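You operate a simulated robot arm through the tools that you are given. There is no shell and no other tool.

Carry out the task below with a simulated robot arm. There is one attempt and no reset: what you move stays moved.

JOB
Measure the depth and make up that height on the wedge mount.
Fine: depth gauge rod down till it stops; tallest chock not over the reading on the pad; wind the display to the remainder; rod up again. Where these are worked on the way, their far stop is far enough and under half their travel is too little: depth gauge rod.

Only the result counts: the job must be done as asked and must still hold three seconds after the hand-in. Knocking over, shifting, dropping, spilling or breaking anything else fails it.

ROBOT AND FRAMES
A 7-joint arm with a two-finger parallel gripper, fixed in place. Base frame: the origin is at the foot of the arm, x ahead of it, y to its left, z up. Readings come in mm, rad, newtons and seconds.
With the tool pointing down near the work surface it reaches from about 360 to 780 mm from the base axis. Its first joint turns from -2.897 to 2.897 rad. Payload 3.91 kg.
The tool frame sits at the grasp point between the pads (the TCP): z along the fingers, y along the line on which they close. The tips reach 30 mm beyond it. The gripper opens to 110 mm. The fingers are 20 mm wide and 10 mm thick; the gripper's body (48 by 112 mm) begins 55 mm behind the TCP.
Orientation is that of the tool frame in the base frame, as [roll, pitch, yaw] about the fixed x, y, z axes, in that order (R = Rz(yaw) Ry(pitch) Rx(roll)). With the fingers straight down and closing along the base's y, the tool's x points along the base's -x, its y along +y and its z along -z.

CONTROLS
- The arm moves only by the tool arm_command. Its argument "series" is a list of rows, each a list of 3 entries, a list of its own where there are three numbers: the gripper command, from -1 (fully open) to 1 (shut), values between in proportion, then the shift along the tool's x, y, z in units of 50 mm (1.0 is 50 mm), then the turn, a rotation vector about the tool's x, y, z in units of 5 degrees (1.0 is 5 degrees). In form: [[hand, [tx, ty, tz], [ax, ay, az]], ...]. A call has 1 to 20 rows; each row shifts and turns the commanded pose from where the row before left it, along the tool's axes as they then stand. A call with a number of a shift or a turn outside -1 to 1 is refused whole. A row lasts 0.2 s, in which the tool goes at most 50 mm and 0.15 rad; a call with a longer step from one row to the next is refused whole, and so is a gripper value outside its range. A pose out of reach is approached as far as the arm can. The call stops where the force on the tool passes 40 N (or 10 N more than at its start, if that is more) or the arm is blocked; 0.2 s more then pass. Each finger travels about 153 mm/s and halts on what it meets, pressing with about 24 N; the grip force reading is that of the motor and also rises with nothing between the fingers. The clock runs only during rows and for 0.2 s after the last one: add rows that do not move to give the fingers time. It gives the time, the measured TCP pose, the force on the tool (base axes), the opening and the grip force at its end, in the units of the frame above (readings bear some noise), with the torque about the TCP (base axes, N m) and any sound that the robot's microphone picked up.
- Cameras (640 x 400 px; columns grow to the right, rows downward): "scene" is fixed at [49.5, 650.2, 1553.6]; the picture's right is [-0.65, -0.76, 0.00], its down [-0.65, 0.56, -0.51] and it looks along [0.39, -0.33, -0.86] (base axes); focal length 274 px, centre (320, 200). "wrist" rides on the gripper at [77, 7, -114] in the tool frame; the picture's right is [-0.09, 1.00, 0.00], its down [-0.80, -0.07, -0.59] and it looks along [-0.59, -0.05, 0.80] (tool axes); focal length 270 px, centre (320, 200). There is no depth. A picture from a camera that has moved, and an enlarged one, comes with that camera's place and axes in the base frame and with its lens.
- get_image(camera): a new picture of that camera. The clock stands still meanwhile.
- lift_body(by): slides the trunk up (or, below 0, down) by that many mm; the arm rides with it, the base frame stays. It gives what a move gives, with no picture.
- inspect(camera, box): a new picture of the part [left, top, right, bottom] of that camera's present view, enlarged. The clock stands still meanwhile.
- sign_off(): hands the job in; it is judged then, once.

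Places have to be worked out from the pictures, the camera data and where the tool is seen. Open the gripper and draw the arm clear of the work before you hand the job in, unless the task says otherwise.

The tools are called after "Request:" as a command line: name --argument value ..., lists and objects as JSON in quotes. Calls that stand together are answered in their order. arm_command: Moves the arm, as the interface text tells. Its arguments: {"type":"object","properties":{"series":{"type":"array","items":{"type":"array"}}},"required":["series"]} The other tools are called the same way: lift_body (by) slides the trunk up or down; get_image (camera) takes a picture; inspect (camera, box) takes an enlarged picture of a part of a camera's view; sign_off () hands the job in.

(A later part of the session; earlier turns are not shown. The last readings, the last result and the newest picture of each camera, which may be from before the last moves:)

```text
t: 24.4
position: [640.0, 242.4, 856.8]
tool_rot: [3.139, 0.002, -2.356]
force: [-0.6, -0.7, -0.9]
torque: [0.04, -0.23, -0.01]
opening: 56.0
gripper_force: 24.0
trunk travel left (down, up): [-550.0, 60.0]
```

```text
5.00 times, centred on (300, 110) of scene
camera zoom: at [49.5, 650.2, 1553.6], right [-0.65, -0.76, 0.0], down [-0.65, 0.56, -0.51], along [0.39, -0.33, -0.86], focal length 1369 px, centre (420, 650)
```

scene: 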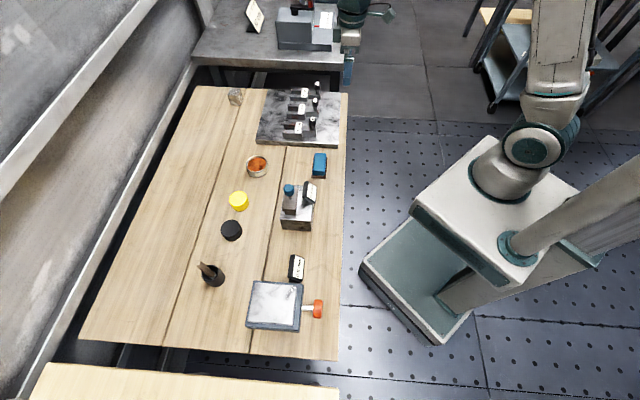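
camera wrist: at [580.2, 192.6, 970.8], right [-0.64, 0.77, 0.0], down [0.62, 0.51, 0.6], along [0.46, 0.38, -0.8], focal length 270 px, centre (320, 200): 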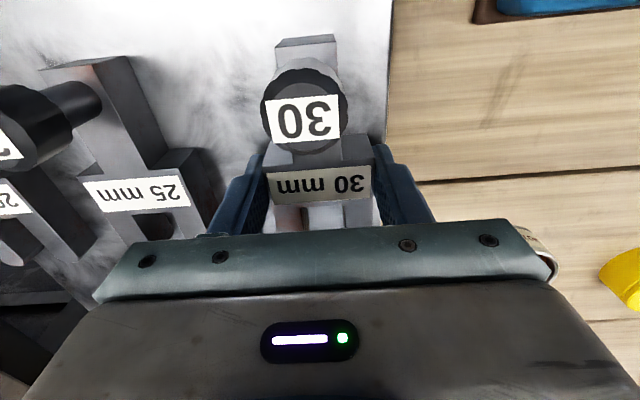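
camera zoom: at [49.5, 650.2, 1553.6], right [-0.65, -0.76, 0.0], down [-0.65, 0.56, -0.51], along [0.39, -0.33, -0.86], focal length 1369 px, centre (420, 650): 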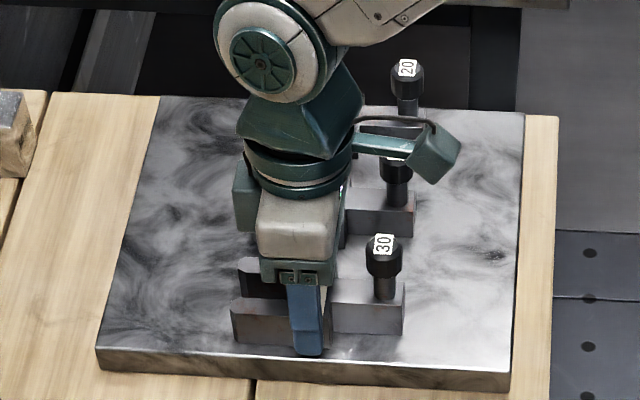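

Gripped at 56 mm opening. I lift a little at first, check the hold, then raise well clear.

Request:
arm_command --series '[[1, [0, 0, -0.15], [0, 0, 0]], [1, [0, 0, -0.15], [0, 0, 0]], [1, [0, 0, -0.3], [0, 0, 0]], [1, [0, 0, -0.5], [0, 0, 0]], [1, [0, 0, -0.6], [0, 0, 0]], [1, [0, 0, -0.6], [0, 0, 0]], [1, [0, 0, -0.6], [0, 0, 0]], [1, [0, 0, -0.6], [0, 0, 0]], [1, [0, 0, -0.6], [0, 0, 0]], [1, [0, 0, 0], [0, 0, 0]]]'

Request:
get_image --camera "wrist"

Request:
get_image --camera "scene"

```text
t: 26.6
position: [639.0, 240.8, 1060.0]
tool_rot: [3.139, 0.0, -2.355]
force: [-0.3, -0.7, -6.0]
torque: [0.04, -0.03, 0.0]
opening: 55.8
gripper_force: 24.6
trunk travel left (down, up): [-550.0, 60.0]
```

```text
taken
camera wrist: at [580.7, 190.7, 1173.1], right [-0.64, 0.77, 0.0], down [0.62, 0.51, 0.59], along [0.45, 0.38, -0.8], focal length 270 px, centre (320, 200)
```

wrist: 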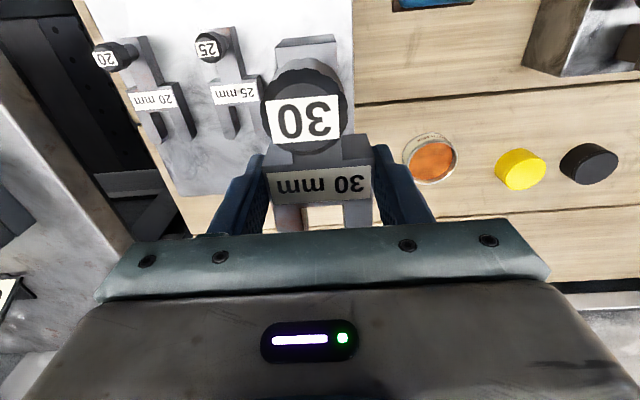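

```text
taken
```

scene: 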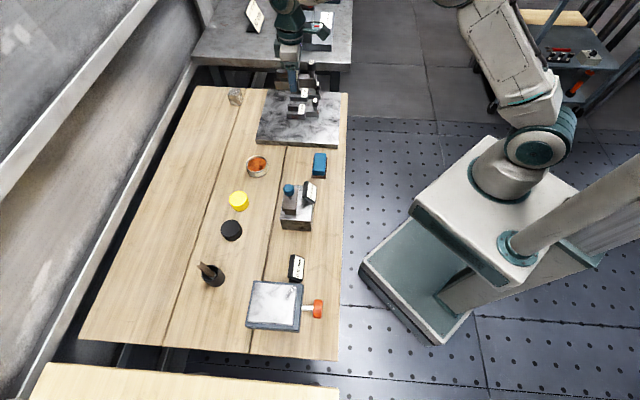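

The chock is held steadily (≈6 N). I carry it high along the bench to a viewpoint before the wedge mount.

Request:
arm_command --series '[[1, [0.2, 0.4, 0], [0, 0, 0]], [1, [0.25, 0.7, 0], [0, 0, 0]], [1, [0.25, 0.8, 0], [0, 0, 0]], [1, [0.25, 0.8, 0], [0, 0, 0]], [1, [0.25, 0.8, 0], [0, 0, 0]], [1, [0.25, 0.8, 0], [0, 0, 0]], [1, [0.25, 0.8, 0], [0, 0, 0]], [1, [0.25, 0.8, 0], [0, 0, 0]], [1, [0.25, 0.8, 0], [0, 0, 0]], [1, [0.25, 0.8, 0], [0, 0, 0]], [1, [0.2, 0.8, 0], [0, 0, 0]], [1, [0.15, 0.8, 0], [0, 0, 0]], [1, [0, 0.6, 0], [0, 0, 0]], [1, [0, 0.34, 0], [0, 0, 0]], [1, [0, 0, 0], [0, 0, 0]]]'

Request:
get_image --camera "wrist"

Request:
get_image --camera "scene"

```text
t: 29.8
position: [186.1, 498.2, 1062.6]
tool_rot: [3.139, 0.003, -2.357]
force: [0.6, 0.2, -6.5]
torque: [0.03, -0.03, -0.02]
opening: 56.2
gripper_force: 23.8
trunk travel left (down, up): [-550.0, 60.0]
```

```text
taken
camera wrist: at [127.4, 448.1, 1176.4], right [-0.64, 0.77, 0.0], down [0.62, 0.51, 0.6], along [0.46, 0.38, -0.8], focal length 270 px, centre (320, 200)
```

wrist: 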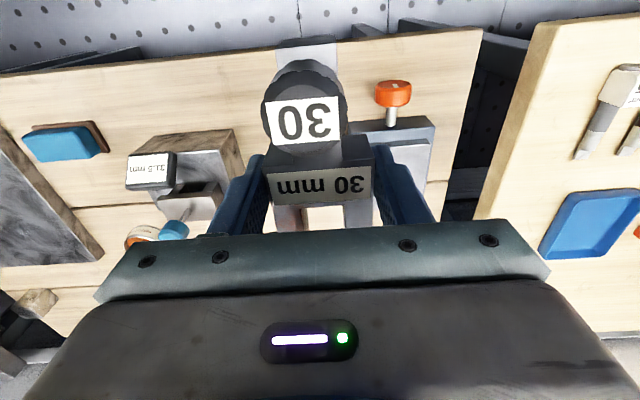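

```text
taken
```

scene: 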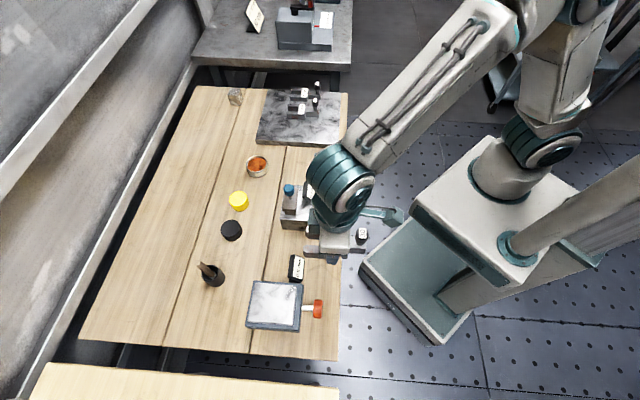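

The chock hides the pad; I step 70 mm back along the bench so that the mount shows beside the right finger.

Request:
arm_command --series '[[1, [-0.2, -0.5, 0], [0, 0, 0]], [1, [-0.2, -0.7, 0], [0, 0, 0]], [1, [-0.2, -0.4, 0], [0, 0, 0]], [1, [0, 0, 0], [0, 0, 0]], [1, [0, 0, 0], [0, 0, 0]]]'

Request:
get_image --camera "wrist"

Request:
inspect --camera "wrist" --box '[350, 40, 530, 180]'

Request:
inspect --camera "scene" --box '[235, 245, 335, 335]'

```text
t: 30.9
position: [264.1, 464.0, 1063.1]
tool_rot: [3.139, 0.001, -2.356]
force: [-1.1, 0.9, -7.1]
torque: [0.04, -0.04, 0.01]
opening: 55.9
gripper_force: 24.9
trunk travel left (down, up): [-550.0, 60.0]
```

```text
taken
camera wrist: at [204.5, 413.0, 1175.5], right [-0.64, 0.77, 0.0], down [0.62, 0.51, 0.6], along [0.46, 0.38, -0.8], focal length 270 px, centre (320, 200)
```

wrist: 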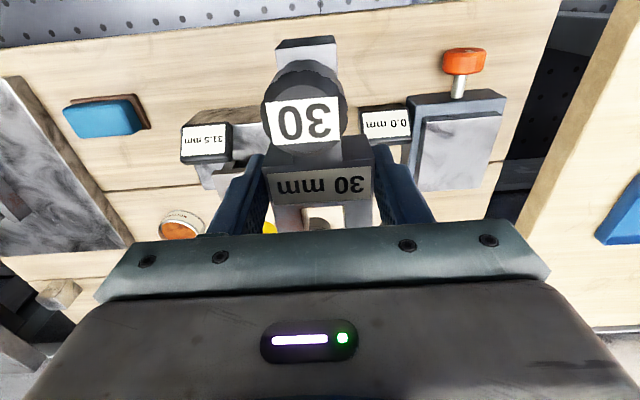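

```text
2.86 times, centred on (440, 110) of wrist
camera zoom: at [204.5, 413.0, 1175.5], right [-0.64, 0.77, 0.0], down [0.62, 0.51, 0.6], along [0.46, 0.38, -0.8], focal length 772 px, centre (-23, 457)
```

zoom: 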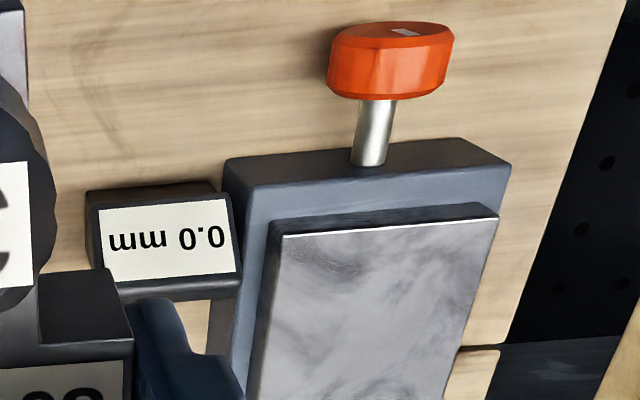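

```text
4.44 times, centred on (285, 290) of scene
camera zoom: at [49.5, 650.2, 1553.6], right [-0.65, -0.76, 0.0], down [-0.65, 0.56, -0.51], along [0.39, -0.33, -0.86], focal length 1217 px, centre (476, -200)
```

zoom: 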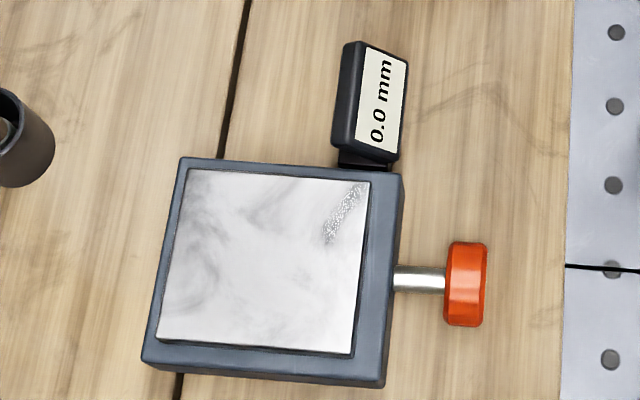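

Pad is estimated at a∈[567,671], b∈[267,355] mm in bench axes (centre about x=218, y=657), top z≈860. I move the chock over it, still high, and check.

Request:
arm_command --series '[[1, [-0.2, 0.35, 0], [0, 0, 0]], [1, [-0.4, 0.65, 0], [0, 0, 0]], [1, [-0.4, 0.65, 0], [0, 0, 0]], [1, [-0.4, 0.65, 0], [0, 0, 0]], [1, [-0.4, 0.65, 0], [0, 0, 0]], [1, [-0.36, 0.44, 0], [0, 0, 0]], [1, [0, 0, 0.5], [0, 0, 0]], [1, [0, 0, 0.6], [0, 0, 0]], [1, [0, 0, 0.5], [0, 0, 0]], [1, [0, 0, 0], [0, 0, 0]]]'

Request:
get_image --camera "wrist"

Request:
inspect --camera "scene" --box '[215, 235, 345, 345]'

```text
t: 33.1
position: [219.3, 657.0, 982.1]
tool_rot: [3.14, 0.001, -2.356]
force: [0.5, -0.1, -7.4]
torque: [0.03, -0.04, -0.04]
opening: 55.9
gripper_force: 23.9
trunk travel left (down, up): [-550.0, 60.0]
```

```text
taken
camera wrist: at [159.7, 607.3, 1094.9], right [-0.64, 0.77, 0.0], down [0.62, 0.51, 0.6], along [0.46, 0.38, -0.8], focal length 270 px, centre (320, 200)
```

wrist: 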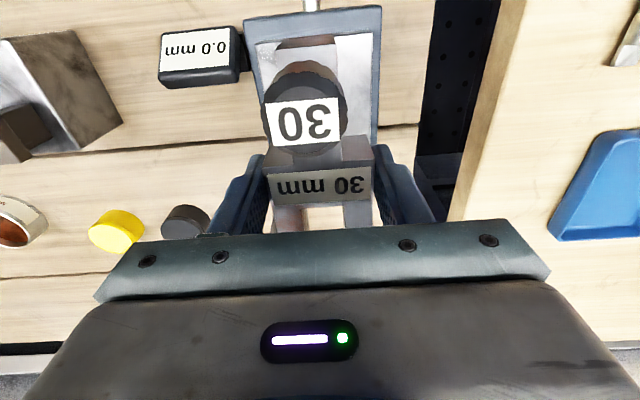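

```text
3.64 times, centred on (280, 290) of scene
camera zoom: at [49.5, 650.2, 1553.6], right [-0.65, -0.76, 0.0], down [-0.65, 0.56, -0.51], along [0.39, -0.33, -0.86], focal length 996 px, centre (466, -127)
```

zoom: 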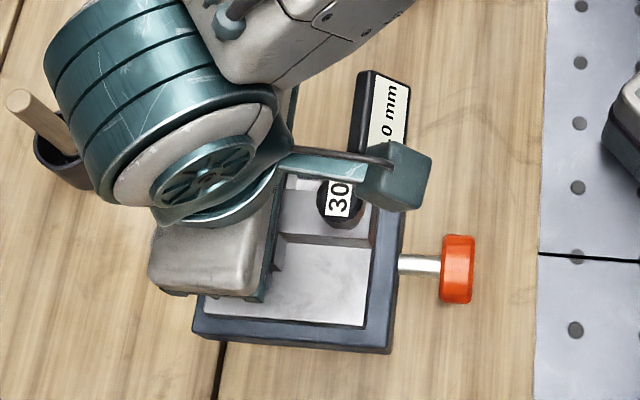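

Request:
inspect --camera "wrist" --box '[230, 0, 400, 110]'

```text
3.64 times, centred on (315, 55) of wrist
camera zoom: at [159.7, 607.3, 1094.9], right [-0.64, 0.77, 0.0], down [0.62, 0.51, 0.6], along [0.46, 0.38, -0.8], focal length 983 px, centre (338, 727)
```

zoom: 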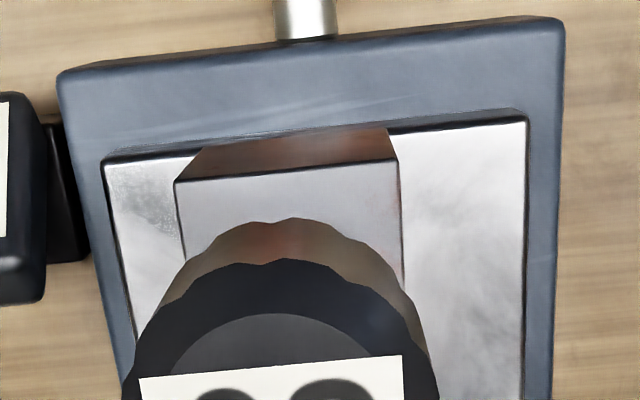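

Pad centre is ~1.5 mm further in +y_tool than the chock; near edge at ≈54 mm from TCP as planned. I correct this and descend, slowly at the end.

Request:
arm_command --series '[[1, [0, 0.03, 0.4], [0, 0, 0]], [1, [0, 0, 0.5], [0, 0, 0]], [1, [0, 0, 0.4], [0, 0, 0]], [1, [0, 0, 0.2], [0, 0, 0]], [1, [0, 0, 0], [0, 0, 0]], [1, [0, 0, 0], [0, 0, 0]]]'

Request:
get_image --camera "wrist"

Request:
inspect --camera "scene" --box '[215, 235, 345, 345]'

```text
t: 34.5
position: [219.0, 660.6, 907.1]
tool_rot: [3.14, 0.001, -2.356]
force: [-0.3, 0.1, -6.5]
torque: [0.05, -0.03, 0.01]
opening: 55.4
gripper_force: 23.9
trunk travel left (down, up): [-550.0, 60.0]
```

```text
taken
camera wrist: at [159.7, 610.2, 1021.5], right [-0.64, 0.77, 0.0], down [0.62, 0.51, 0.6], along [0.46, 0.38, -0.8], focal length 270 px, centre (320, 200)
```

wrist: 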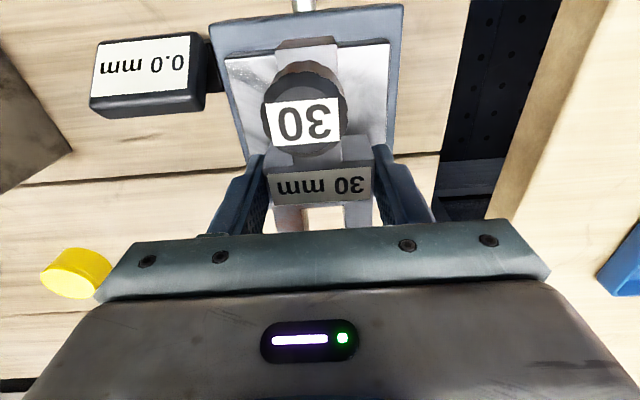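

```text
3.64 times, centred on (280, 290) of scene
camera zoom: at [49.5, 650.2, 1553.6], right [-0.65, -0.76, 0.0], down [-0.65, 0.56, -0.51], along [0.39, -0.33, -0.86], focal length 996 px, centre (466, -127)
```

zoom: 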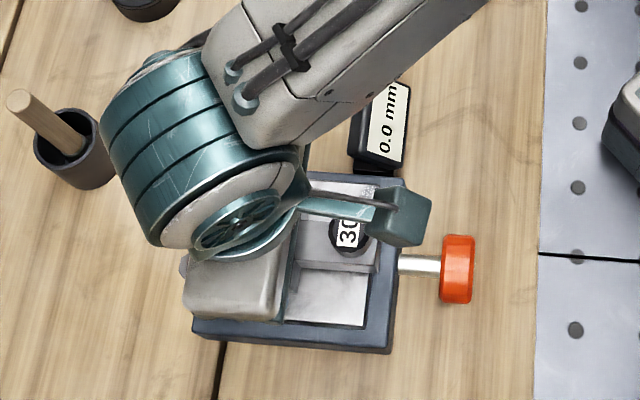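

Aligned within 2 mm. Now a slow descent to touch the pad, watching the vertical force.

Request:
arm_command --series '[[1, [0, 0, 0.05], [0, 0, 0]], [1, [0, 0, 0.05], [0, 0, 0]], [1, [0, 0, 0.04], [0, 0, 0]], [1, [0, 0, 0.03], [0, 0, 0]], [1, [0, 0, 0], [0, 0, 0]]]'

Request:
arm_command --series '[[1, [0, 0, 0.03], [0, 0, 0]], [1, [0, 0, 0], [0, 0, 0]]]'

Request:
arm_command --series '[[1, [0, 0, 0.03], [0, 0, 0]], [1, [0, 0, 0], [0, 0, 0]]]'

Request:
arm_command --series '[[1, [0, 0, 0.02], [0, 0, 0]], [1, [0, 0, 0], [0, 0, 0]]]'

```text
t: 35.8
position: [218.9, 660.5, 900.1]
tool_rot: [3.14, 0.001, -2.355]
force: [-0.6, -1.1, -6.6]
torque: [0.04, -0.01, 0.0]
opening: 56.0
gripper_force: 24.0
trunk travel left (down, up): [-550.0, 60.0]
```

```text
t: 36.4
position: [220.4, 660.5, 897.6]
tool_rot: [3.14, 0.004, -2.356]
force: [0.2, -0.2, -6.7]
torque: [0.04, -0.03, -0.02]
opening: 56.0
gripper_force: 23.8
trunk travel left (down, up): [-550.0, 60.0]
```

```text
t: 37.0
position: [220.9, 661.1, 896.5]
tool_rot: [3.14, 0.003, -2.356]
force: [-0.6, 0.2, -5.8]
torque: [-0.02, -0.04, 0.03]
opening: 55.8
gripper_force: 24.2
trunk travel left (down, up): [-550.0, 60.0]
```

```text
t: 37.5
position: [220.7, 662.2, 895.5]
tool_rot: [3.139, 0.002, -2.358]
force: [0.0, -0.2, -7.2]
torque: [0.06, -0.03, 0.0]
opening: 56.3
gripper_force: 24.0
trunk travel left (down, up): [-550.0, 60.0]
```

No contact yet (force still −7 N). I continue down in 1–1.5 mm steps.

Request:
arm_command --series '[[1, [0, 0, 0.03], [0, 0, 0]], [1, [0, 0, 0], [0, 0, 0]]]'

Request:
arm_command --series '[[1, [0, 0, 0.03], [0, 0, 0]], [1, [0, 0, 0], [0, 0, 0]]]'

Request:
arm_command --series '[[1, [0, 0, 0.03], [0, 0, 0]], [1, [0, 0, 0], [0, 0, 0]]]'

Request:
arm_command --series '[[1, [0, 0, 0.02], [0, 0, 0]], [1, [0, 0, 0], [0, 0, 0]]]'

Request:
inspect --camera "scene" --box '[215, 235, 345, 345]'

```text
t: 38.1
position: [219.4, 660.8, 894.5]
tool_rot: [3.14, 0.002, -2.357]
force: [-0.7, -0.5, -6.2]
torque: [0.01, -0.08, 0.0]
opening: 55.8
gripper_force: 23.9
trunk travel left (down, up): [-550.0, 60.0]
```

```text
t: 38.8
position: [219.7, 660.3, 894.0]
tool_rot: [3.139, 0.004, -2.356]
force: [0.3, 1.2, -1.6]
torque: [-0.07, -0.06, -0.02]
opening: 56.0
gripper_force: 23.8
trunk travel left (down, up): [-550.0, 60.0]
```

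```text
t: 39.4
position: [219.6, 662.0, 893.7]
tool_rot: [3.137, 0.006, -2.356]
force: [0.3, 1.9, 11.5]
torque: [-0.57, 0.21, 0.01]
opening: 56.0
gripper_force: 23.4
trunk travel left (down, up): [-550.0, 60.0]
```

```text
t: 40.0
position: [219.8, 661.6, 893.1]
tool_rot: [3.138, 0.006, -2.357]
force: [1.0, 0.8, 16.4]
torque: [-0.23, -0.32, 0.05]
opening: 56.0
gripper_force: 24.0
trunk travel left (down, up): [-550.0, 60.0]
```

```text
3.64 times, centred on (280, 290) of scene
camera zoom: at [49.5, 650.2, 1553.6], right [-0.65, -0.76, 0.0], down [-0.65, 0.56, -0.51], along [0.39, -0.33, -0.86], focal length 996 px, centre (466, -127)
```

zoom: 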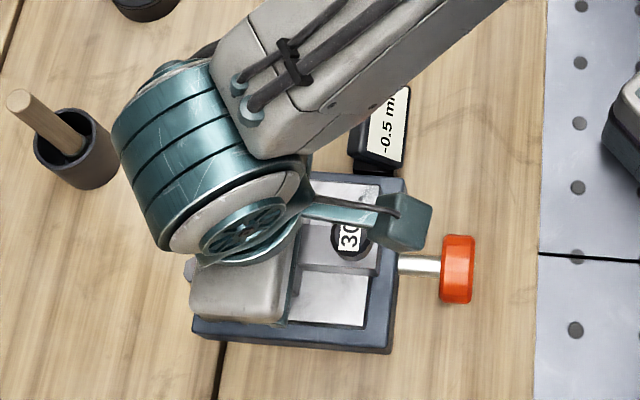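

Contact is made (display −0.5 under my push). I ease up ~1.5 mm and then open the fingers to release the chock.

Request:
arm_command --series '[[1, [0, 0, -0.02], [0, 0, 0]], [1, [0, 0, -0.015], [0, 0, 0]], [1, [0, 0, 0], [0, 0, 0]]]'

Request:
arm_command --series '[[0.0, [0, 0, 0], [0, 0, 0]], [-0.15, [0, 0, 0], [0, 0, 0]], [-0.3, [0, 0, 0], [0, 0, 0]], [-0.4, [0, 0, 0], [0, 0, 0]], [-0.4, [0, 0, 0], [0, 0, 0]]]'

Request:
get_image --camera "wrist"

Request:
inspect --camera "scene" --box '[215, 235, 345, 345]'

```text
t: 40.8
position: [219.1, 660.5, 891.7]
tool_rot: [3.14, 0.002, -2.357]
force: [3.8, 5.9, 9.1]
torque: [0.35, -0.55, 0.1]
opening: 55.9
gripper_force: 24.1
trunk travel left (down, up): [-550.0, 60.0]
```

```text
t: 42.0
position: [220.7, 661.0, 891.8]
tool_rot: [3.139, 0.001, -2.358]
force: [0.5, 0.1, 0.2]
torque: [-0.01, 0.04, -0.01]
opening: 77.0
gripper_force: 0.1
trunk travel left (down, up): [-550.0, 60.0]
```

```text
taken
camera wrist: at [160.3, 610.2, 1005.4], right [-0.64, 0.77, 0.0], down [0.62, 0.51, 0.6], along [0.46, 0.38, -0.8], focal length 270 px, centre (320, 200)
```

wrist: 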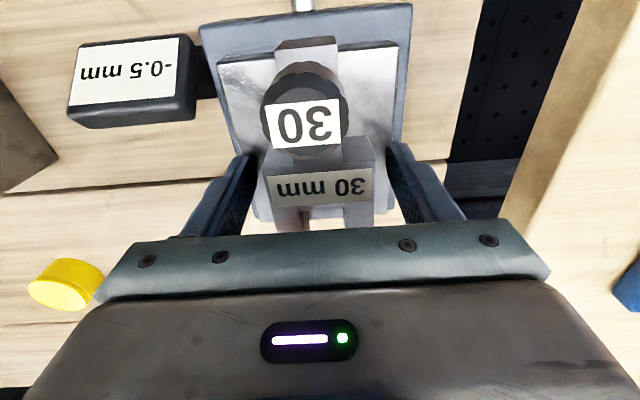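

```text
3.64 times, centred on (280, 290) of scene
camera zoom: at [49.5, 650.2, 1553.6], right [-0.65, -0.76, 0.0], down [-0.65, 0.56, -0.51], along [0.39, -0.33, -0.86], focal length 996 px, centre (466, -127)
```

zoom: 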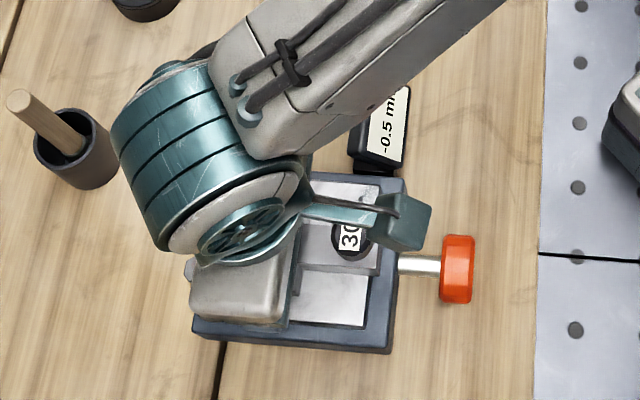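

Chock rests flat on the pad; display now −0.5 (its weight). I withdraw straight up and look at the whole mount.

Request:
arm_command --series '[[-0.5, [0, 0, -0.2], [0, 0, 0]], [-0.6, [0, 0, -0.5], [0, 0, 0]], [-0.6, [0, 0, -0.7], [0, 0, 0]], [-0.6, [0, 0, -0.7], [0, 0, 0]], [-0.6, [0.6, 0, -0.6], [0, 0, 0]], [-0.6, [0.8, 0, 0], [0, 0, 0]], [-0.6, [0.8, 0, 0], [0, 0, 0]], [-0.6, [0.6, 0, 0], [0, 0, 0]], [-0.6, [0.6, 0, 0], [0, 0, 0]], [-0.6, [0, 0, 0], [0, 0, 0]]]'

Request:
get_image --camera "wrist"

Request:
inspect --camera "scene" --box '[215, 235, 345, 345]'

```text
t: 44.1
position: [99.9, 542.0, 1026.4]
tool_rot: [3.141, 0.002, -2.358]
force: [-0.3, -0.2, 0.3]
torque: [0.03, 0.02, 0.0]
opening: 88.1
gripper_force: 0.0
trunk travel left (down, up): [-550.0, 60.0]
```

```text
taken
camera wrist: at [41.0, 491.3, 1140.2], right [-0.64, 0.77, 0.0], down [0.62, 0.51, 0.6], along [0.46, 0.38, -0.8], focal length 270 px, centre (320, 200)
```

wrist: 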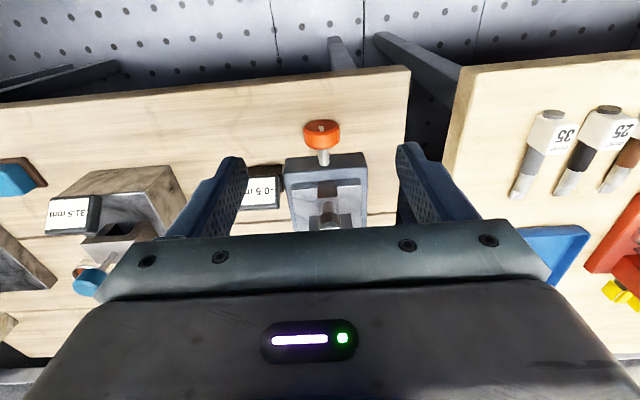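

```text
3.64 times, centred on (280, 290) of scene
camera zoom: at [49.5, 650.2, 1553.6], right [-0.65, -0.76, 0.0], down [-0.65, 0.56, -0.51], along [0.39, -0.33, -0.86], focal length 996 px, centre (466, -127)
```

zoom: 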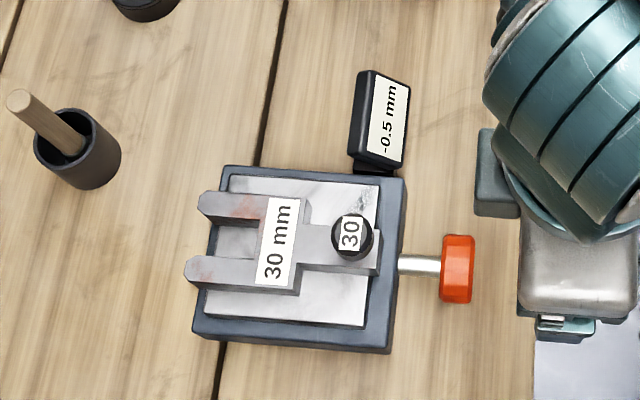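

The chock sits centred and flat on the pad. Now I look closely at the orange knob and its shaft.

Request:
inspect --camera "wrist" --box '[230, 100, 400, 240]'

Request:
inspect --camera "scene" --box '[280, 280, 340, 340]'

```text
2.86 times, centred on (315, 170) of wrist
camera zoom: at [41.0, 491.3, 1140.2], right [-0.64, 0.77, 0.0], down [0.62, 0.51, 0.6], along [0.46, 0.38, -0.8], focal length 772 px, centre (334, 286)
```

zoom: 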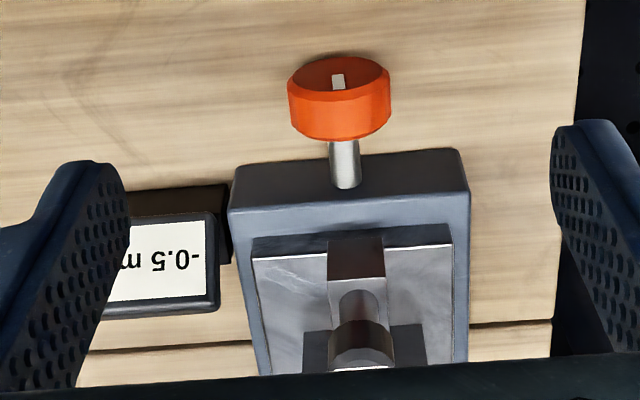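

```text
6.67 times, centred on (310, 310) of scene
camera zoom: at [49.5, 650.2, 1553.6], right [-0.65, -0.76, 0.0], down [-0.65, 0.56, -0.51], along [0.39, -0.33, -0.86], focal length 1825 px, centre (387, -533)
```

zoom: 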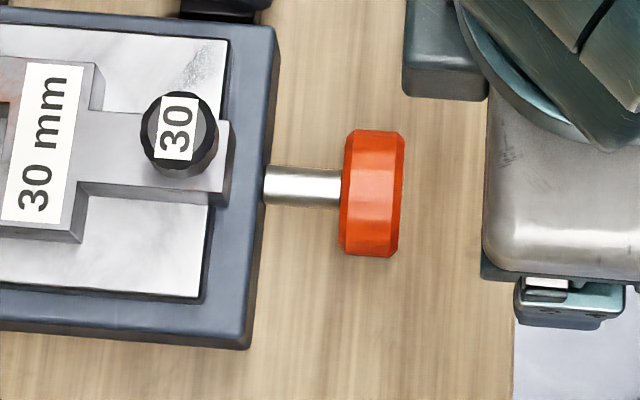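

Knob centre is estimated at (143, 580, 818), diameter ~46 mm, axis pointing at the robot, with the table near z≈787. I move above it with the fingers open to straddle it and verify.

Request:
arm_command --series '[[-0.27, [-0.4, -0.02, 0.2], [0, 0, 0]], [-0.27, [-0.4, -0.03, 0.4], [0, 0, 0]], [-0.27, [-0.346, -0.02, 0.5], [0, 0, 0]], [-0.27, [0, 0, 0.5], [0, 0, 0]], [-0.27, [0, 0, 0.4], [0, 0, 0]], [-0.27, [0, 0, 0], [0, 0, 0]]]'

Request:
get_image --camera "wrist"

Request:
inspect --camera "scene" --box '[260, 240, 370, 340]'

```text
t: 45.5
position: [139.3, 577.8, 925.5]
tool_rot: [3.138, 0.001, -2.358]
force: [1.1, -0.8, 0.0]
torque: [-0.02, 0.03, -0.01]
opening: 69.9
gripper_force: 0.0
trunk travel left (down, up): [-550.0, 60.0]
```

```text
taken
camera wrist: at [81.6, 527.2, 1040.0], right [-0.64, 0.77, 0.0], down [0.62, 0.51, 0.6], along [0.46, 0.38, -0.8], focal length 270 px, centre (320, 200)
```

wrist: 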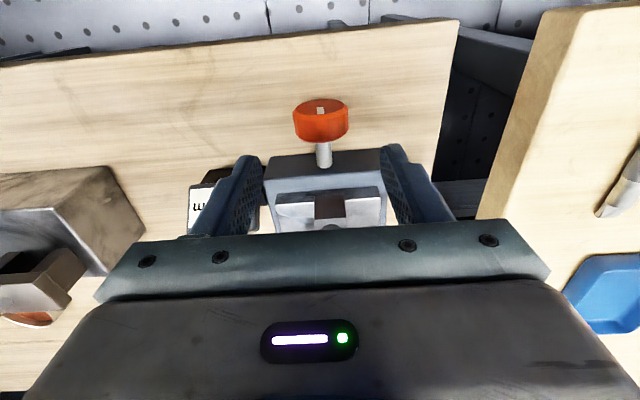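

```text
4.00 times, centred on (315, 290) of scene
camera zoom: at [49.5, 650.2, 1553.6], right [-0.65, -0.76, 0.0], down [-0.65, 0.56, -0.51], along [0.39, -0.33, -0.86], focal length 1095 px, centre (340, -160)
```

zoom: 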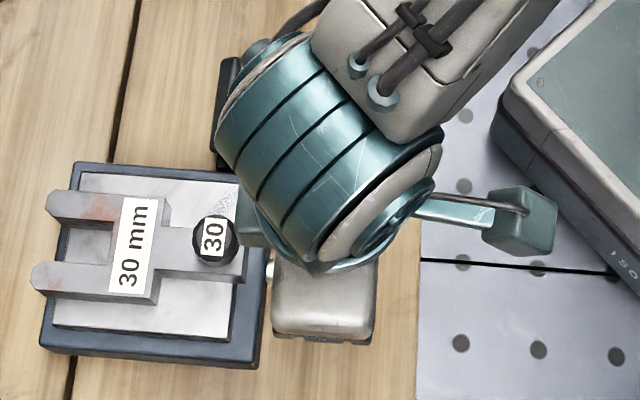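

Alignment over the knob is good, but the box on the hand's far side would pass close to the chock handle, so I shift 4 mm toward the robot (still 13 mm overlap on the knob), and descend partway.

Request:
arm_command --series '[[-0.27, [0.08, 0.01, 0.3], [0, 0, 0]], [-0.27, [0, 0, 0.4], [0, 0, 0]], [-0.27, [0, 0, 0.4], [0, 0, 0]], [-0.27, [0, 0, 0.2], [0, 0, 0]], [-0.27, [0, 0, 0], [0, 0, 0]]]'

Request:
get_image --camera "wrist"

Request:
inspect --camera "scene" --box '[260, 240, 370, 340]'

```text
t: 46.8
position: [136.4, 576.5, 861.8]
tool_rot: [3.139, 0.003, -2.357]
force: [0.4, -0.6, 0.0]
torque: [0.0, -0.02, 0.01]
opening: 70.0
gripper_force: 0.0
trunk travel left (down, up): [-550.0, 60.0]
```

```text
taken
camera wrist: at [78.0, 526.3, 975.7], right [-0.64, 0.77, 0.0], down [0.62, 0.51, 0.6], along [0.46, 0.38, -0.8], focal length 270 px, centre (320, 200)
```

wrist: 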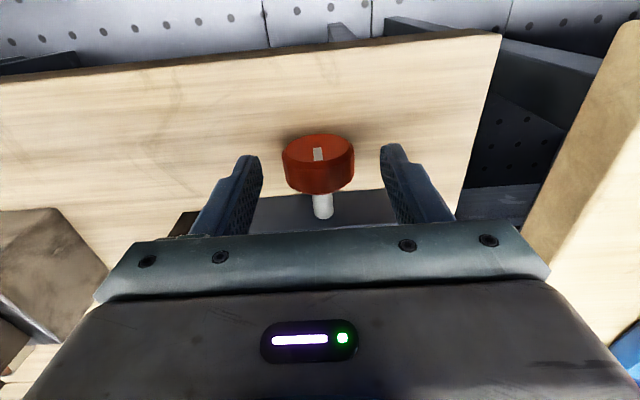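

```text
4.00 times, centred on (315, 290) of scene
camera zoom: at [49.5, 650.2, 1553.6], right [-0.65, -0.76, 0.0], down [-0.65, 0.56, -0.51], along [0.39, -0.33, -0.86], focal length 1095 px, centre (340, -160)
```

zoom: 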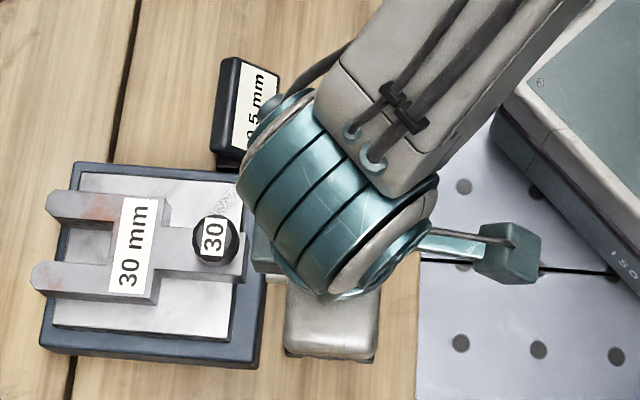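

Clear of the handle, and the knob is centred between the fingers. I go down the last 23 mm (tips ≈10 mm below the knob's axis) and close on the knob.

Request:
arm_command --series '[[-0.27, [0, -0.02, 0.2], [0, 0, 0]], [-0.27, [0, 0, 0.16], [0, 0, 0]], [-0.27, [0, 0, 0.1], [0, 0, 0]], [-0.27, [0, 0, 0], [0, 0, 0]], [-0.1, [0, 0, 0], [0, 0, 0]], [0.05, [0, 0, 0], [0, 0, 0]], [0.2, [0, 0, 0], [0, 0, 0]], [1, [0, 0, 0], [0, 0, 0]], [1, [0, 0, 0], [0, 0, 0]]]'

Request:
get_image --camera "wrist"

Request:
inspect --camera "scene" --box '[260, 240, 370, 340]'

```text
t: 48.8
position: [138.0, 575.6, 837.6]
tool_rot: [3.139, 0.002, -2.355]
force: [-3.6, 4.9, -0.8]
torque: [0.21, -0.15, -0.34]
opening: 43.6
gripper_force: 45.0
trunk travel left (down, up): [-550.0, 60.0]
```

```text
taken
camera wrist: at [78.5, 525.3, 951.4], right [-0.64, 0.77, 0.0], down [0.62, 0.51, 0.6], along [0.46, 0.38, -0.8], focal length 270 px, centre (320, 200)
```

wrist: 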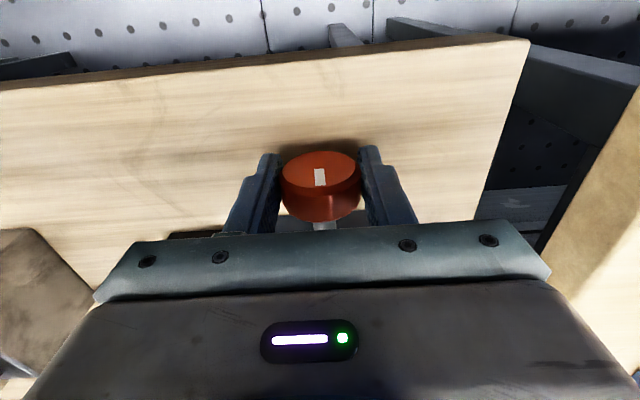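

```text
4.00 times, centred on (315, 290) of scene
camera zoom: at [49.5, 650.2, 1553.6], right [-0.65, -0.76, 0.0], down [-0.65, 0.56, -0.51], along [0.39, -0.33, -0.86], focal length 1095 px, centre (340, -160)
```

zoom: 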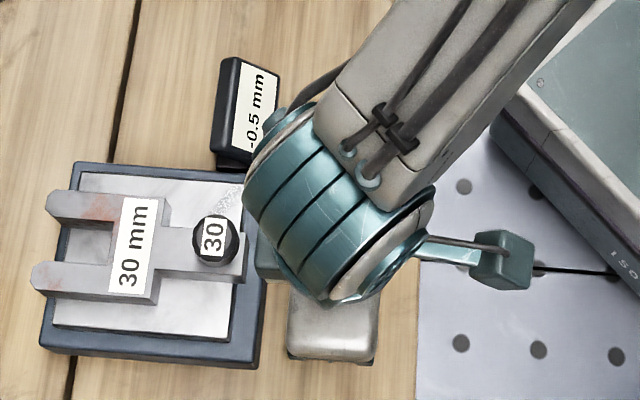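

Knob is gripped (43.6 mm) and the display is readable. I turn 15° clockwise (seen from the robot) about the knob axis and read.

Request:
arm_command --series '[[1, [0, -0.034, 0.0015], [-1, 0, 0]], [1, [0, -0.034, 0.0015], [-1, 0, 0]], [1, [0, -0.034, 0.0015], [-1, 0, 0]], [1, [0, 0, 0], [0, 0, 0]]]'

Request:
inspect --camera "scene" --box '[260, 240, 370, 340]'

Request:
get_image --camera "wrist"

```text
t: 49.8
position: [139.8, 574.3, 837.7]
tool_rot: [2.876, 0.002, -2.355]
force: [-18.3, 19.2, -1.4]
torque: [0.36, -0.02, -0.27]
opening: 43.6
gripper_force: 45.2
trunk travel left (down, up): [-550.0, 60.0]
```

```text
4.00 times, centred on (315, 290) of scene
camera zoom: at [49.5, 650.2, 1553.6], right [-0.65, -0.76, 0.0], down [-0.65, 0.56, -0.51], along [0.39, -0.33, -0.86], focal length 1095 px, centre (340, -160)
```

zoom: 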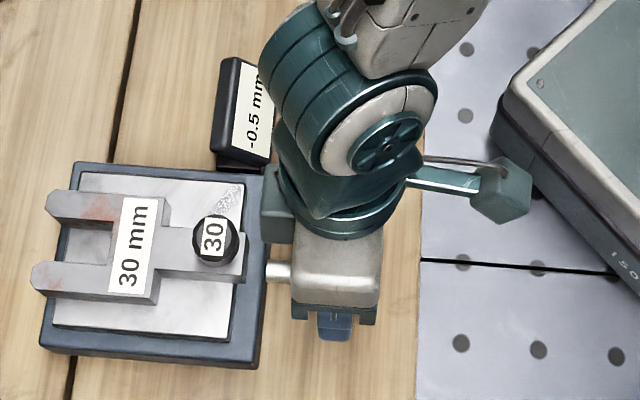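

```text
taken
camera wrist: at [101.7, 502.3, 948.9], right [-0.62, 0.74, 0.26], down [0.72, 0.41, 0.56], along [0.31, 0.53, -0.79], focal length 270 px, centre (320, 200)
```

wrist: 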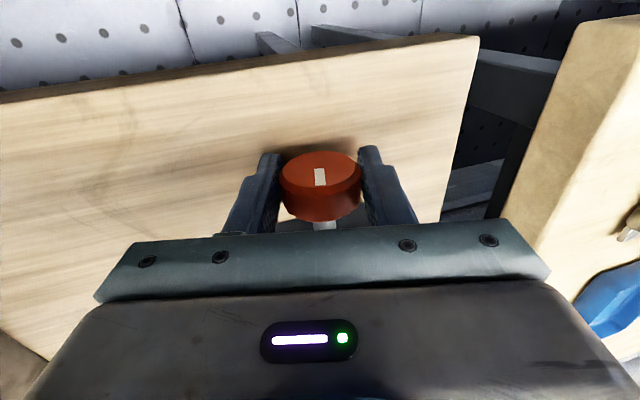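

The knob turned with the tool (marker follows), but a 26 N side load shows that the axis is only ~11 mm below the TCP. I correct that offset and continue to 35°.

Request:
arm_command --series '[[1, [0, 0.05, -0.005], [0, 0, 0]], [1, [0, -0.019, 0.001], [-1, 0, 0]], [1, [0, -0.019, 0.001], [-1, 0, 0]], [1, [0, -0.019, 0.001], [-1, 0, 0]], [1, [0, -0.019, 0.001], [-1, 0, 0]], [1, [0, 0, 0], [0, 0, 0]]]'

Request:
inspect --camera "scene" --box '[260, 240, 370, 340]'

Request:
get_image --camera "wrist"

```text
t: 50.8
position: [142.8, 569.8, 841.7]
tool_rot: [2.621, 0.002, -2.356]
force: [2.1, -12.3, 22.3]
torque: [-1.32, 0.7, 0.28]
opening: 43.4
gripper_force: 45.2
trunk travel left (down, up): [-550.0, 60.0]
stopped in row 5: the force on the tool passed its limit at 45 N (the readings are from after the stop); the commanded pose is now the measured one
```

```text
4.00 times, centred on (315, 290) of scene
camera zoom: at [49.5, 650.2, 1553.6], right [-0.65, -0.76, 0.0], down [-0.65, 0.56, -0.51], along [0.39, -0.33, -0.86], focal length 1095 px, centre (340, -160)
```

zoom: 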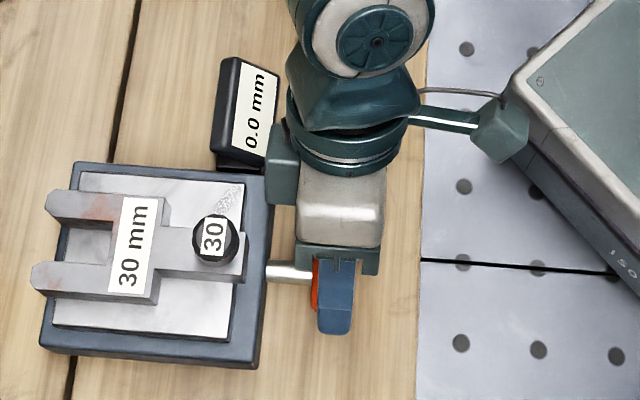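

```text
taken
camera wrist: at [124.8, 479.2, 943.5], right [-0.55, 0.67, 0.49], down [0.82, 0.31, 0.48], along [0.17, 0.67, -0.72], focal length 270 px, centre (320, 200)
```

wrist: 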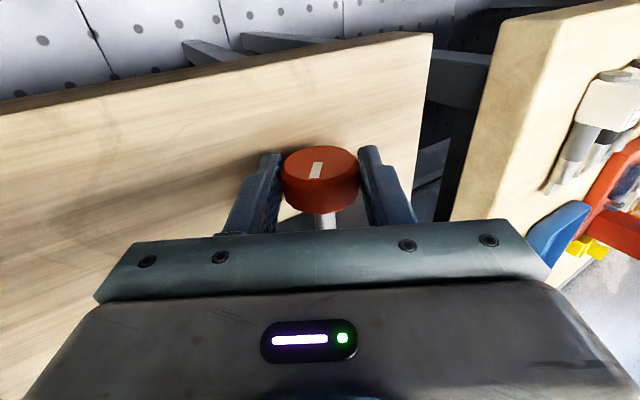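

Display moved to 0.0, so clockwise raises. A finger tip met the table near 29.8° tilt (table ≈799, knob axis z≈829), so I release, back off along the fingers and swing to +25° for a new, shallower grip.

Request:
arm_command --series '[[1, [0, 0.02, -0.035], [0, 0, 0]], [0.1, [0, 0, -0.06], [0, 0, 0]], [0.0, [0, 0, -0.14], [0, 0, 0]], [0.0, [0, 0, 0], [0, 0, 0]]]'

Request:
inspect --camera "scene" --box '[260, 240, 370, 340]'

Request:
get_image --camera "wrist"

```text
t: 51.8
position: [147.0, 568.0, 850.0]
tool_rot: [2.623, 0.002, -2.356]
force: [-0.2, -0.5, -0.8]
torque: [0.01, 0.03, -0.02]
opening: 54.7
gripper_force: 0.1
trunk travel left (down, up): [-550.0, 60.0]
```

```text
4.00 times, centred on (315, 290) of scene
camera zoom: at [49.5, 650.2, 1553.6], right [-0.65, -0.76, 0.0], down [-0.65, 0.56, -0.51], along [0.39, -0.33, -0.86], focal length 1095 px, centre (340, -160)
```

zoom: 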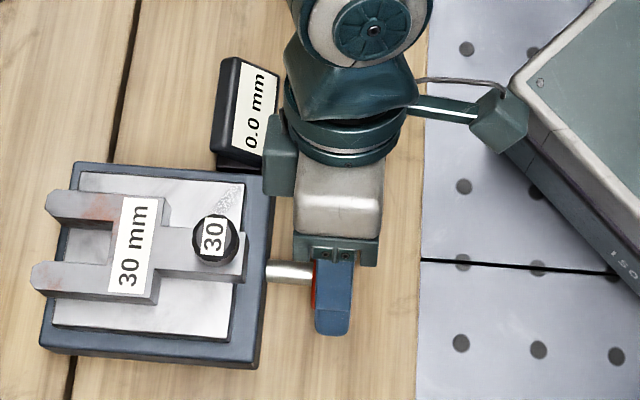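

```text
taken
camera wrist: at [127.9, 477.9, 951.5], right [-0.55, 0.67, 0.49], down [0.82, 0.31, 0.48], along [0.17, 0.67, -0.72], focal length 270 px, centre (320, 200)
```

wrist: 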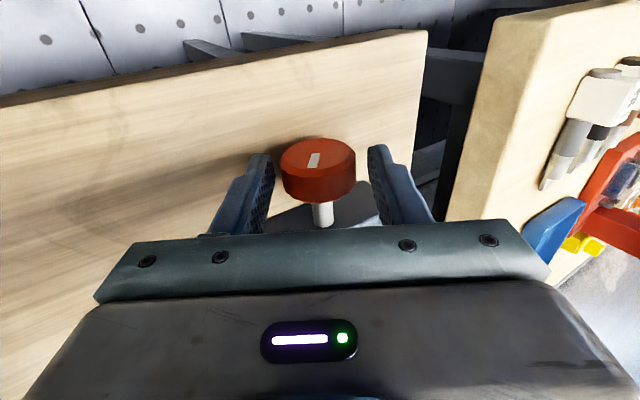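

Released cleanly; display holds 0.0. I swing the open fingers around the knob axis from −30° to +25°.

Request:
arm_command --series '[[0.0, [0, 0.0418, 0.0018], [1, 0, 0]], [0.0, [0, 0.0418, 0.0018], [1, 0, 0]], [0.0, [0, 0.0418, 0.0018], [1, 0, 0]], [0.0, [0, 0.0418, 0.0018], [1, 0, 0]], [0.0, [0, 0.0418, 0.0018], [1, 0, 0]], [0.0, [0, 0.0418, 0.0018], [1, 0, 0]], [0.0, [0, 0.0418, 0.0018], [1, 0, 0]], [0.0, [0, 0.0418, 0.0018], [1, 0, 0]], [0.0, [0, 0.0418, 0.0018], [1, 0, 0]], [0.0, [0, 0.0418, 0.0018], [1, 0, 0]], [0.0, [0, 0.0418, 0.0018], [1, 0, 0]], [0.0, [0, 0, 0], [0, 0, 0]]]'

Request:
inspect --camera "scene" --box '[260, 240, 370, 340]'

Request:
get_image --camera "wrist"

```text
t: 54.4
position: [131.2, 586.3, 851.4]
tool_rot: [-2.698, 0.003, -2.356]
force: [0.7, -0.2, -0.2]
torque: [0.0, 0.0, 0.0]
opening: 55.0
gripper_force: 0.0
trunk travel left (down, up): [-550.0, 60.0]
```

```text
4.00 times, centred on (315, 290) of scene
camera zoom: at [49.5, 650.2, 1553.6], right [-0.65, -0.76, 0.0], down [-0.65, 0.56, -0.51], along [0.39, -0.33, -0.86], focal length 1095 px, centre (340, -160)
```

zoom: 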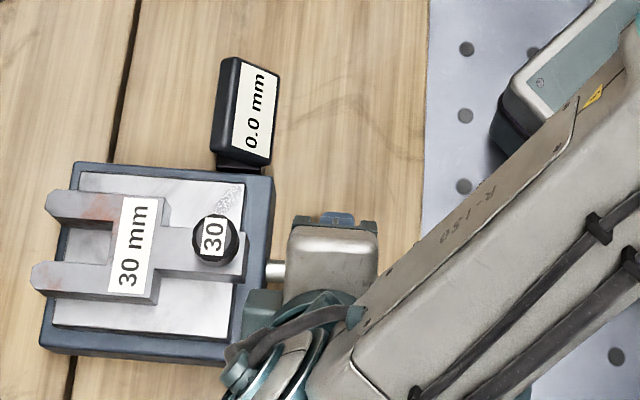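

```text
taken
camera wrist: at [37.8, 569.5, 950.5], right [-0.57, 0.7, -0.43], down [0.43, 0.7, 0.57], along [0.7, 0.14, -0.7], focal length 270 px, centre (320, 200)
```

wrist: 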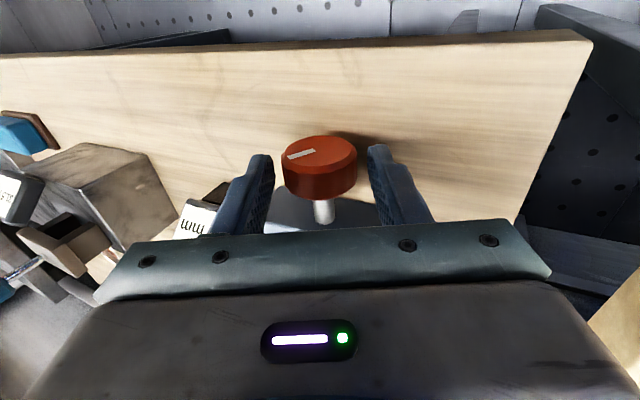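

Centred on the knob at +25° tilt. I move in 2 mm, close, and make a −30° half stroke first, checking the load and the display.

Request:
arm_command --series '[[0.0, [0, 0, 0.04], [0, 0, 0]], [0.1, [0, 0, 0], [0, 0, 0]], [0.2, [0, 0, 0], [0, 0, 0]], [1, [0, 0, 0], [0, 0, 0]], [1, [0, 0, 0], [0, 0, 0]]]'

Request:
arm_command --series '[[1, [0, -0.0384, 0.0017], [-1, 0, 0]], [1, [0, -0.0384, 0.0017], [-1, 0, 0]], [1, [0, -0.0384, 0.0017], [-1, 0, 0]], [1, [0, 0, 0], [0, 0, 0]]]'

Request:
inspect --camera "scene" --box '[260, 240, 370, 340]'

Request:
get_image --camera "wrist"

```text
t: 55.6
position: [132.8, 585.2, 849.2]
tool_rot: [-2.7, 0.005, -2.355]
force: [2.0, -2.4, 2.0]
torque: [-0.23, 0.15, 0.3]
opening: 43.4
gripper_force: 44.7
trunk travel left (down, up): [-550.0, 60.0]
```

```text
t: 56.6
position: [136.5, 581.3, 851.0]
tool_rot: [-2.963, 0.005, -2.357]
force: [3.3, -4.5, 6.3]
torque: [0.28, -0.48, 0.31]
opening: 43.8
gripper_force: 45.0
trunk travel left (down, up): [-550.0, 60.0]
```

```text
4.00 times, centred on (315, 290) of scene
camera zoom: at [49.5, 650.2, 1553.6], right [-0.65, -0.76, 0.0], down [-0.65, 0.56, -0.51], along [0.39, -0.33, -0.86], focal length 1095 px, centre (340, -160)
```

zoom: 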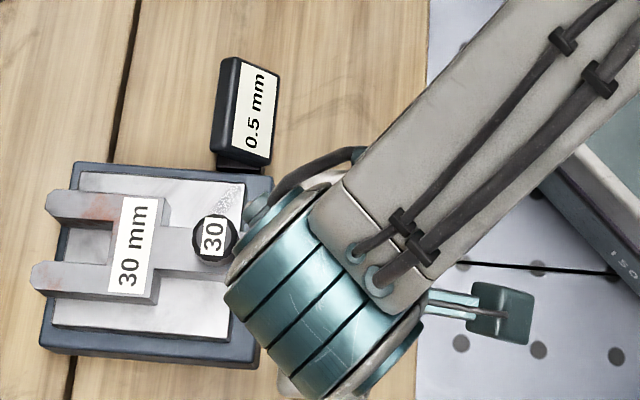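

```text
taken
camera wrist: at [62.6, 544.3, 961.4], right [-0.63, 0.76, -0.18], down [0.54, 0.59, 0.6], along [0.56, 0.28, -0.78], focal length 270 px, centre (320, 200)
```

wrist: 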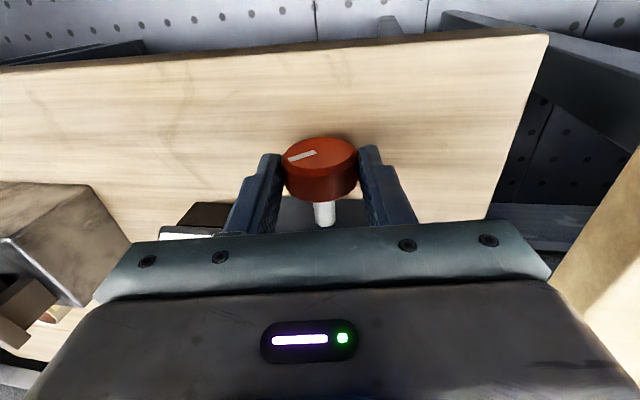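

Now 0.5 mm with a small load. I continue in 5° steps, reading the display each time to find the switching angles.

Request:
arm_command --series '[[1, [0, -0.0384, 0.0017], [-1, 0, 0]], [1, [0, 0, 0], [0, 0, 0]]]'

Request:
inspect --camera "scene" --box '[275, 245, 315, 285]'

Request:
arm_command --series '[[1, [0, -0.0384, 0.0017], [-1, 0, 0]], [1, [0, 0, 0], [0, 0, 0]]]'

Request:
inspect --camera "scene" --box '[275, 245, 315, 285]'

Request:
arm_command --series '[[1, [0, -0.0384, 0.0017], [-1, 0, 0]], [1, [0, 0, 0], [0, 0, 0]]]'

Request:
inspect --camera "scene" --box '[275, 245, 315, 285]'

```text
t: 57.2
position: [138.0, 578.9, 851.0]
tool_rot: [-3.052, 0.006, -2.356]
force: [7.2, -2.4, 6.8]
torque: [-0.02, -0.19, 0.44]
opening: 43.4
gripper_force: 45.3
trunk travel left (down, up): [-550.0, 60.0]
```

```text
10.00 times, centred on (295, 265) of scene
camera zoom: at [49.5, 650.2, 1553.6], right [-0.65, -0.76, 0.0], down [-0.65, 0.56, -0.51], along [0.39, -0.33, -0.86], focal length 2738 px, centre (570, -450)
```

zoom: 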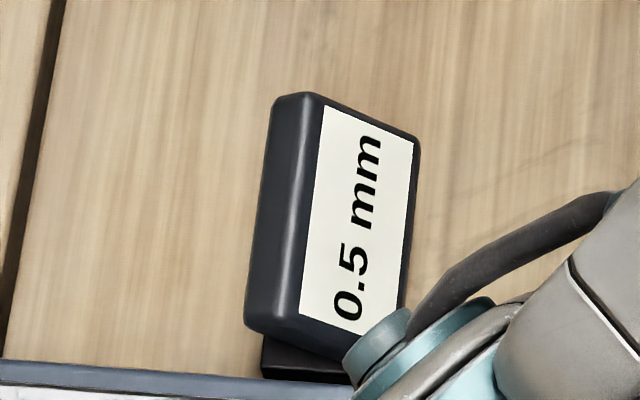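

```text
t: 57.8
position: [141.5, 577.7, 852.1]
tool_rot: [-3.138, 0.005, -2.356]
force: [8.9, -0.7, 9.4]
torque: [0.23, -0.43, 0.23]
opening: 43.5
gripper_force: 45.3
trunk travel left (down, up): [-550.0, 60.0]
```

```text
10.00 times, centred on (295, 265) of scene
camera zoom: at [49.5, 650.2, 1553.6], right [-0.65, -0.76, 0.0], down [-0.65, 0.56, -0.51], along [0.39, -0.33, -0.86], focal length 2738 px, centre (570, -450)
```

zoom: 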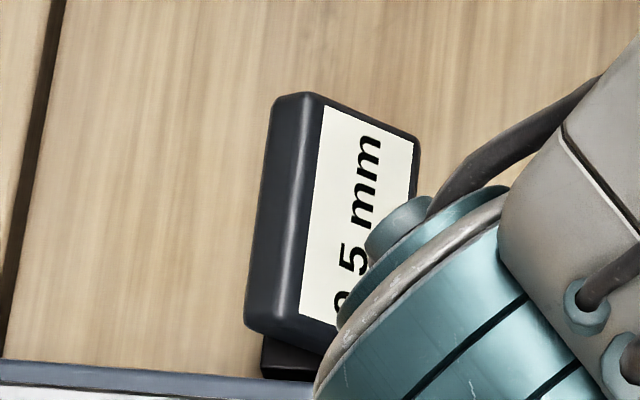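

```text
t: 58.4
position: [141.0, 575.7, 851.9]
tool_rot: [3.058, 0.005, -2.355]
force: [11.1, -1.5, 11.0]
torque: [0.05, -0.35, 0.27]
opening: 43.6
gripper_force: 44.7
trunk travel left (down, up): [-550.0, 60.0]
```

```text
10.00 times, centred on (295, 265) of scene
camera zoom: at [49.5, 650.2, 1553.6], right [-0.65, -0.76, 0.0], down [-0.65, 0.56, -0.51], along [0.39, -0.33, -0.86], focal length 2738 px, centre (570, -450)
```

zoom: 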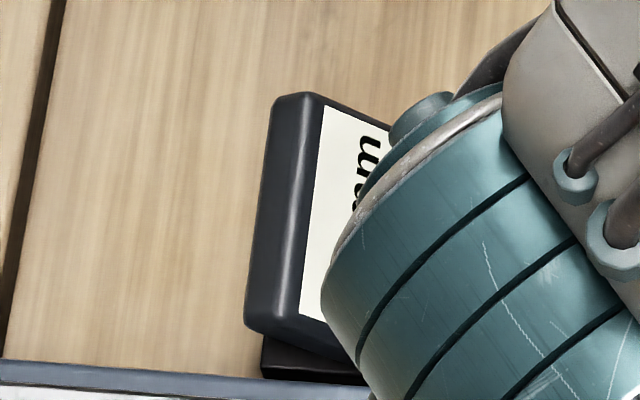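

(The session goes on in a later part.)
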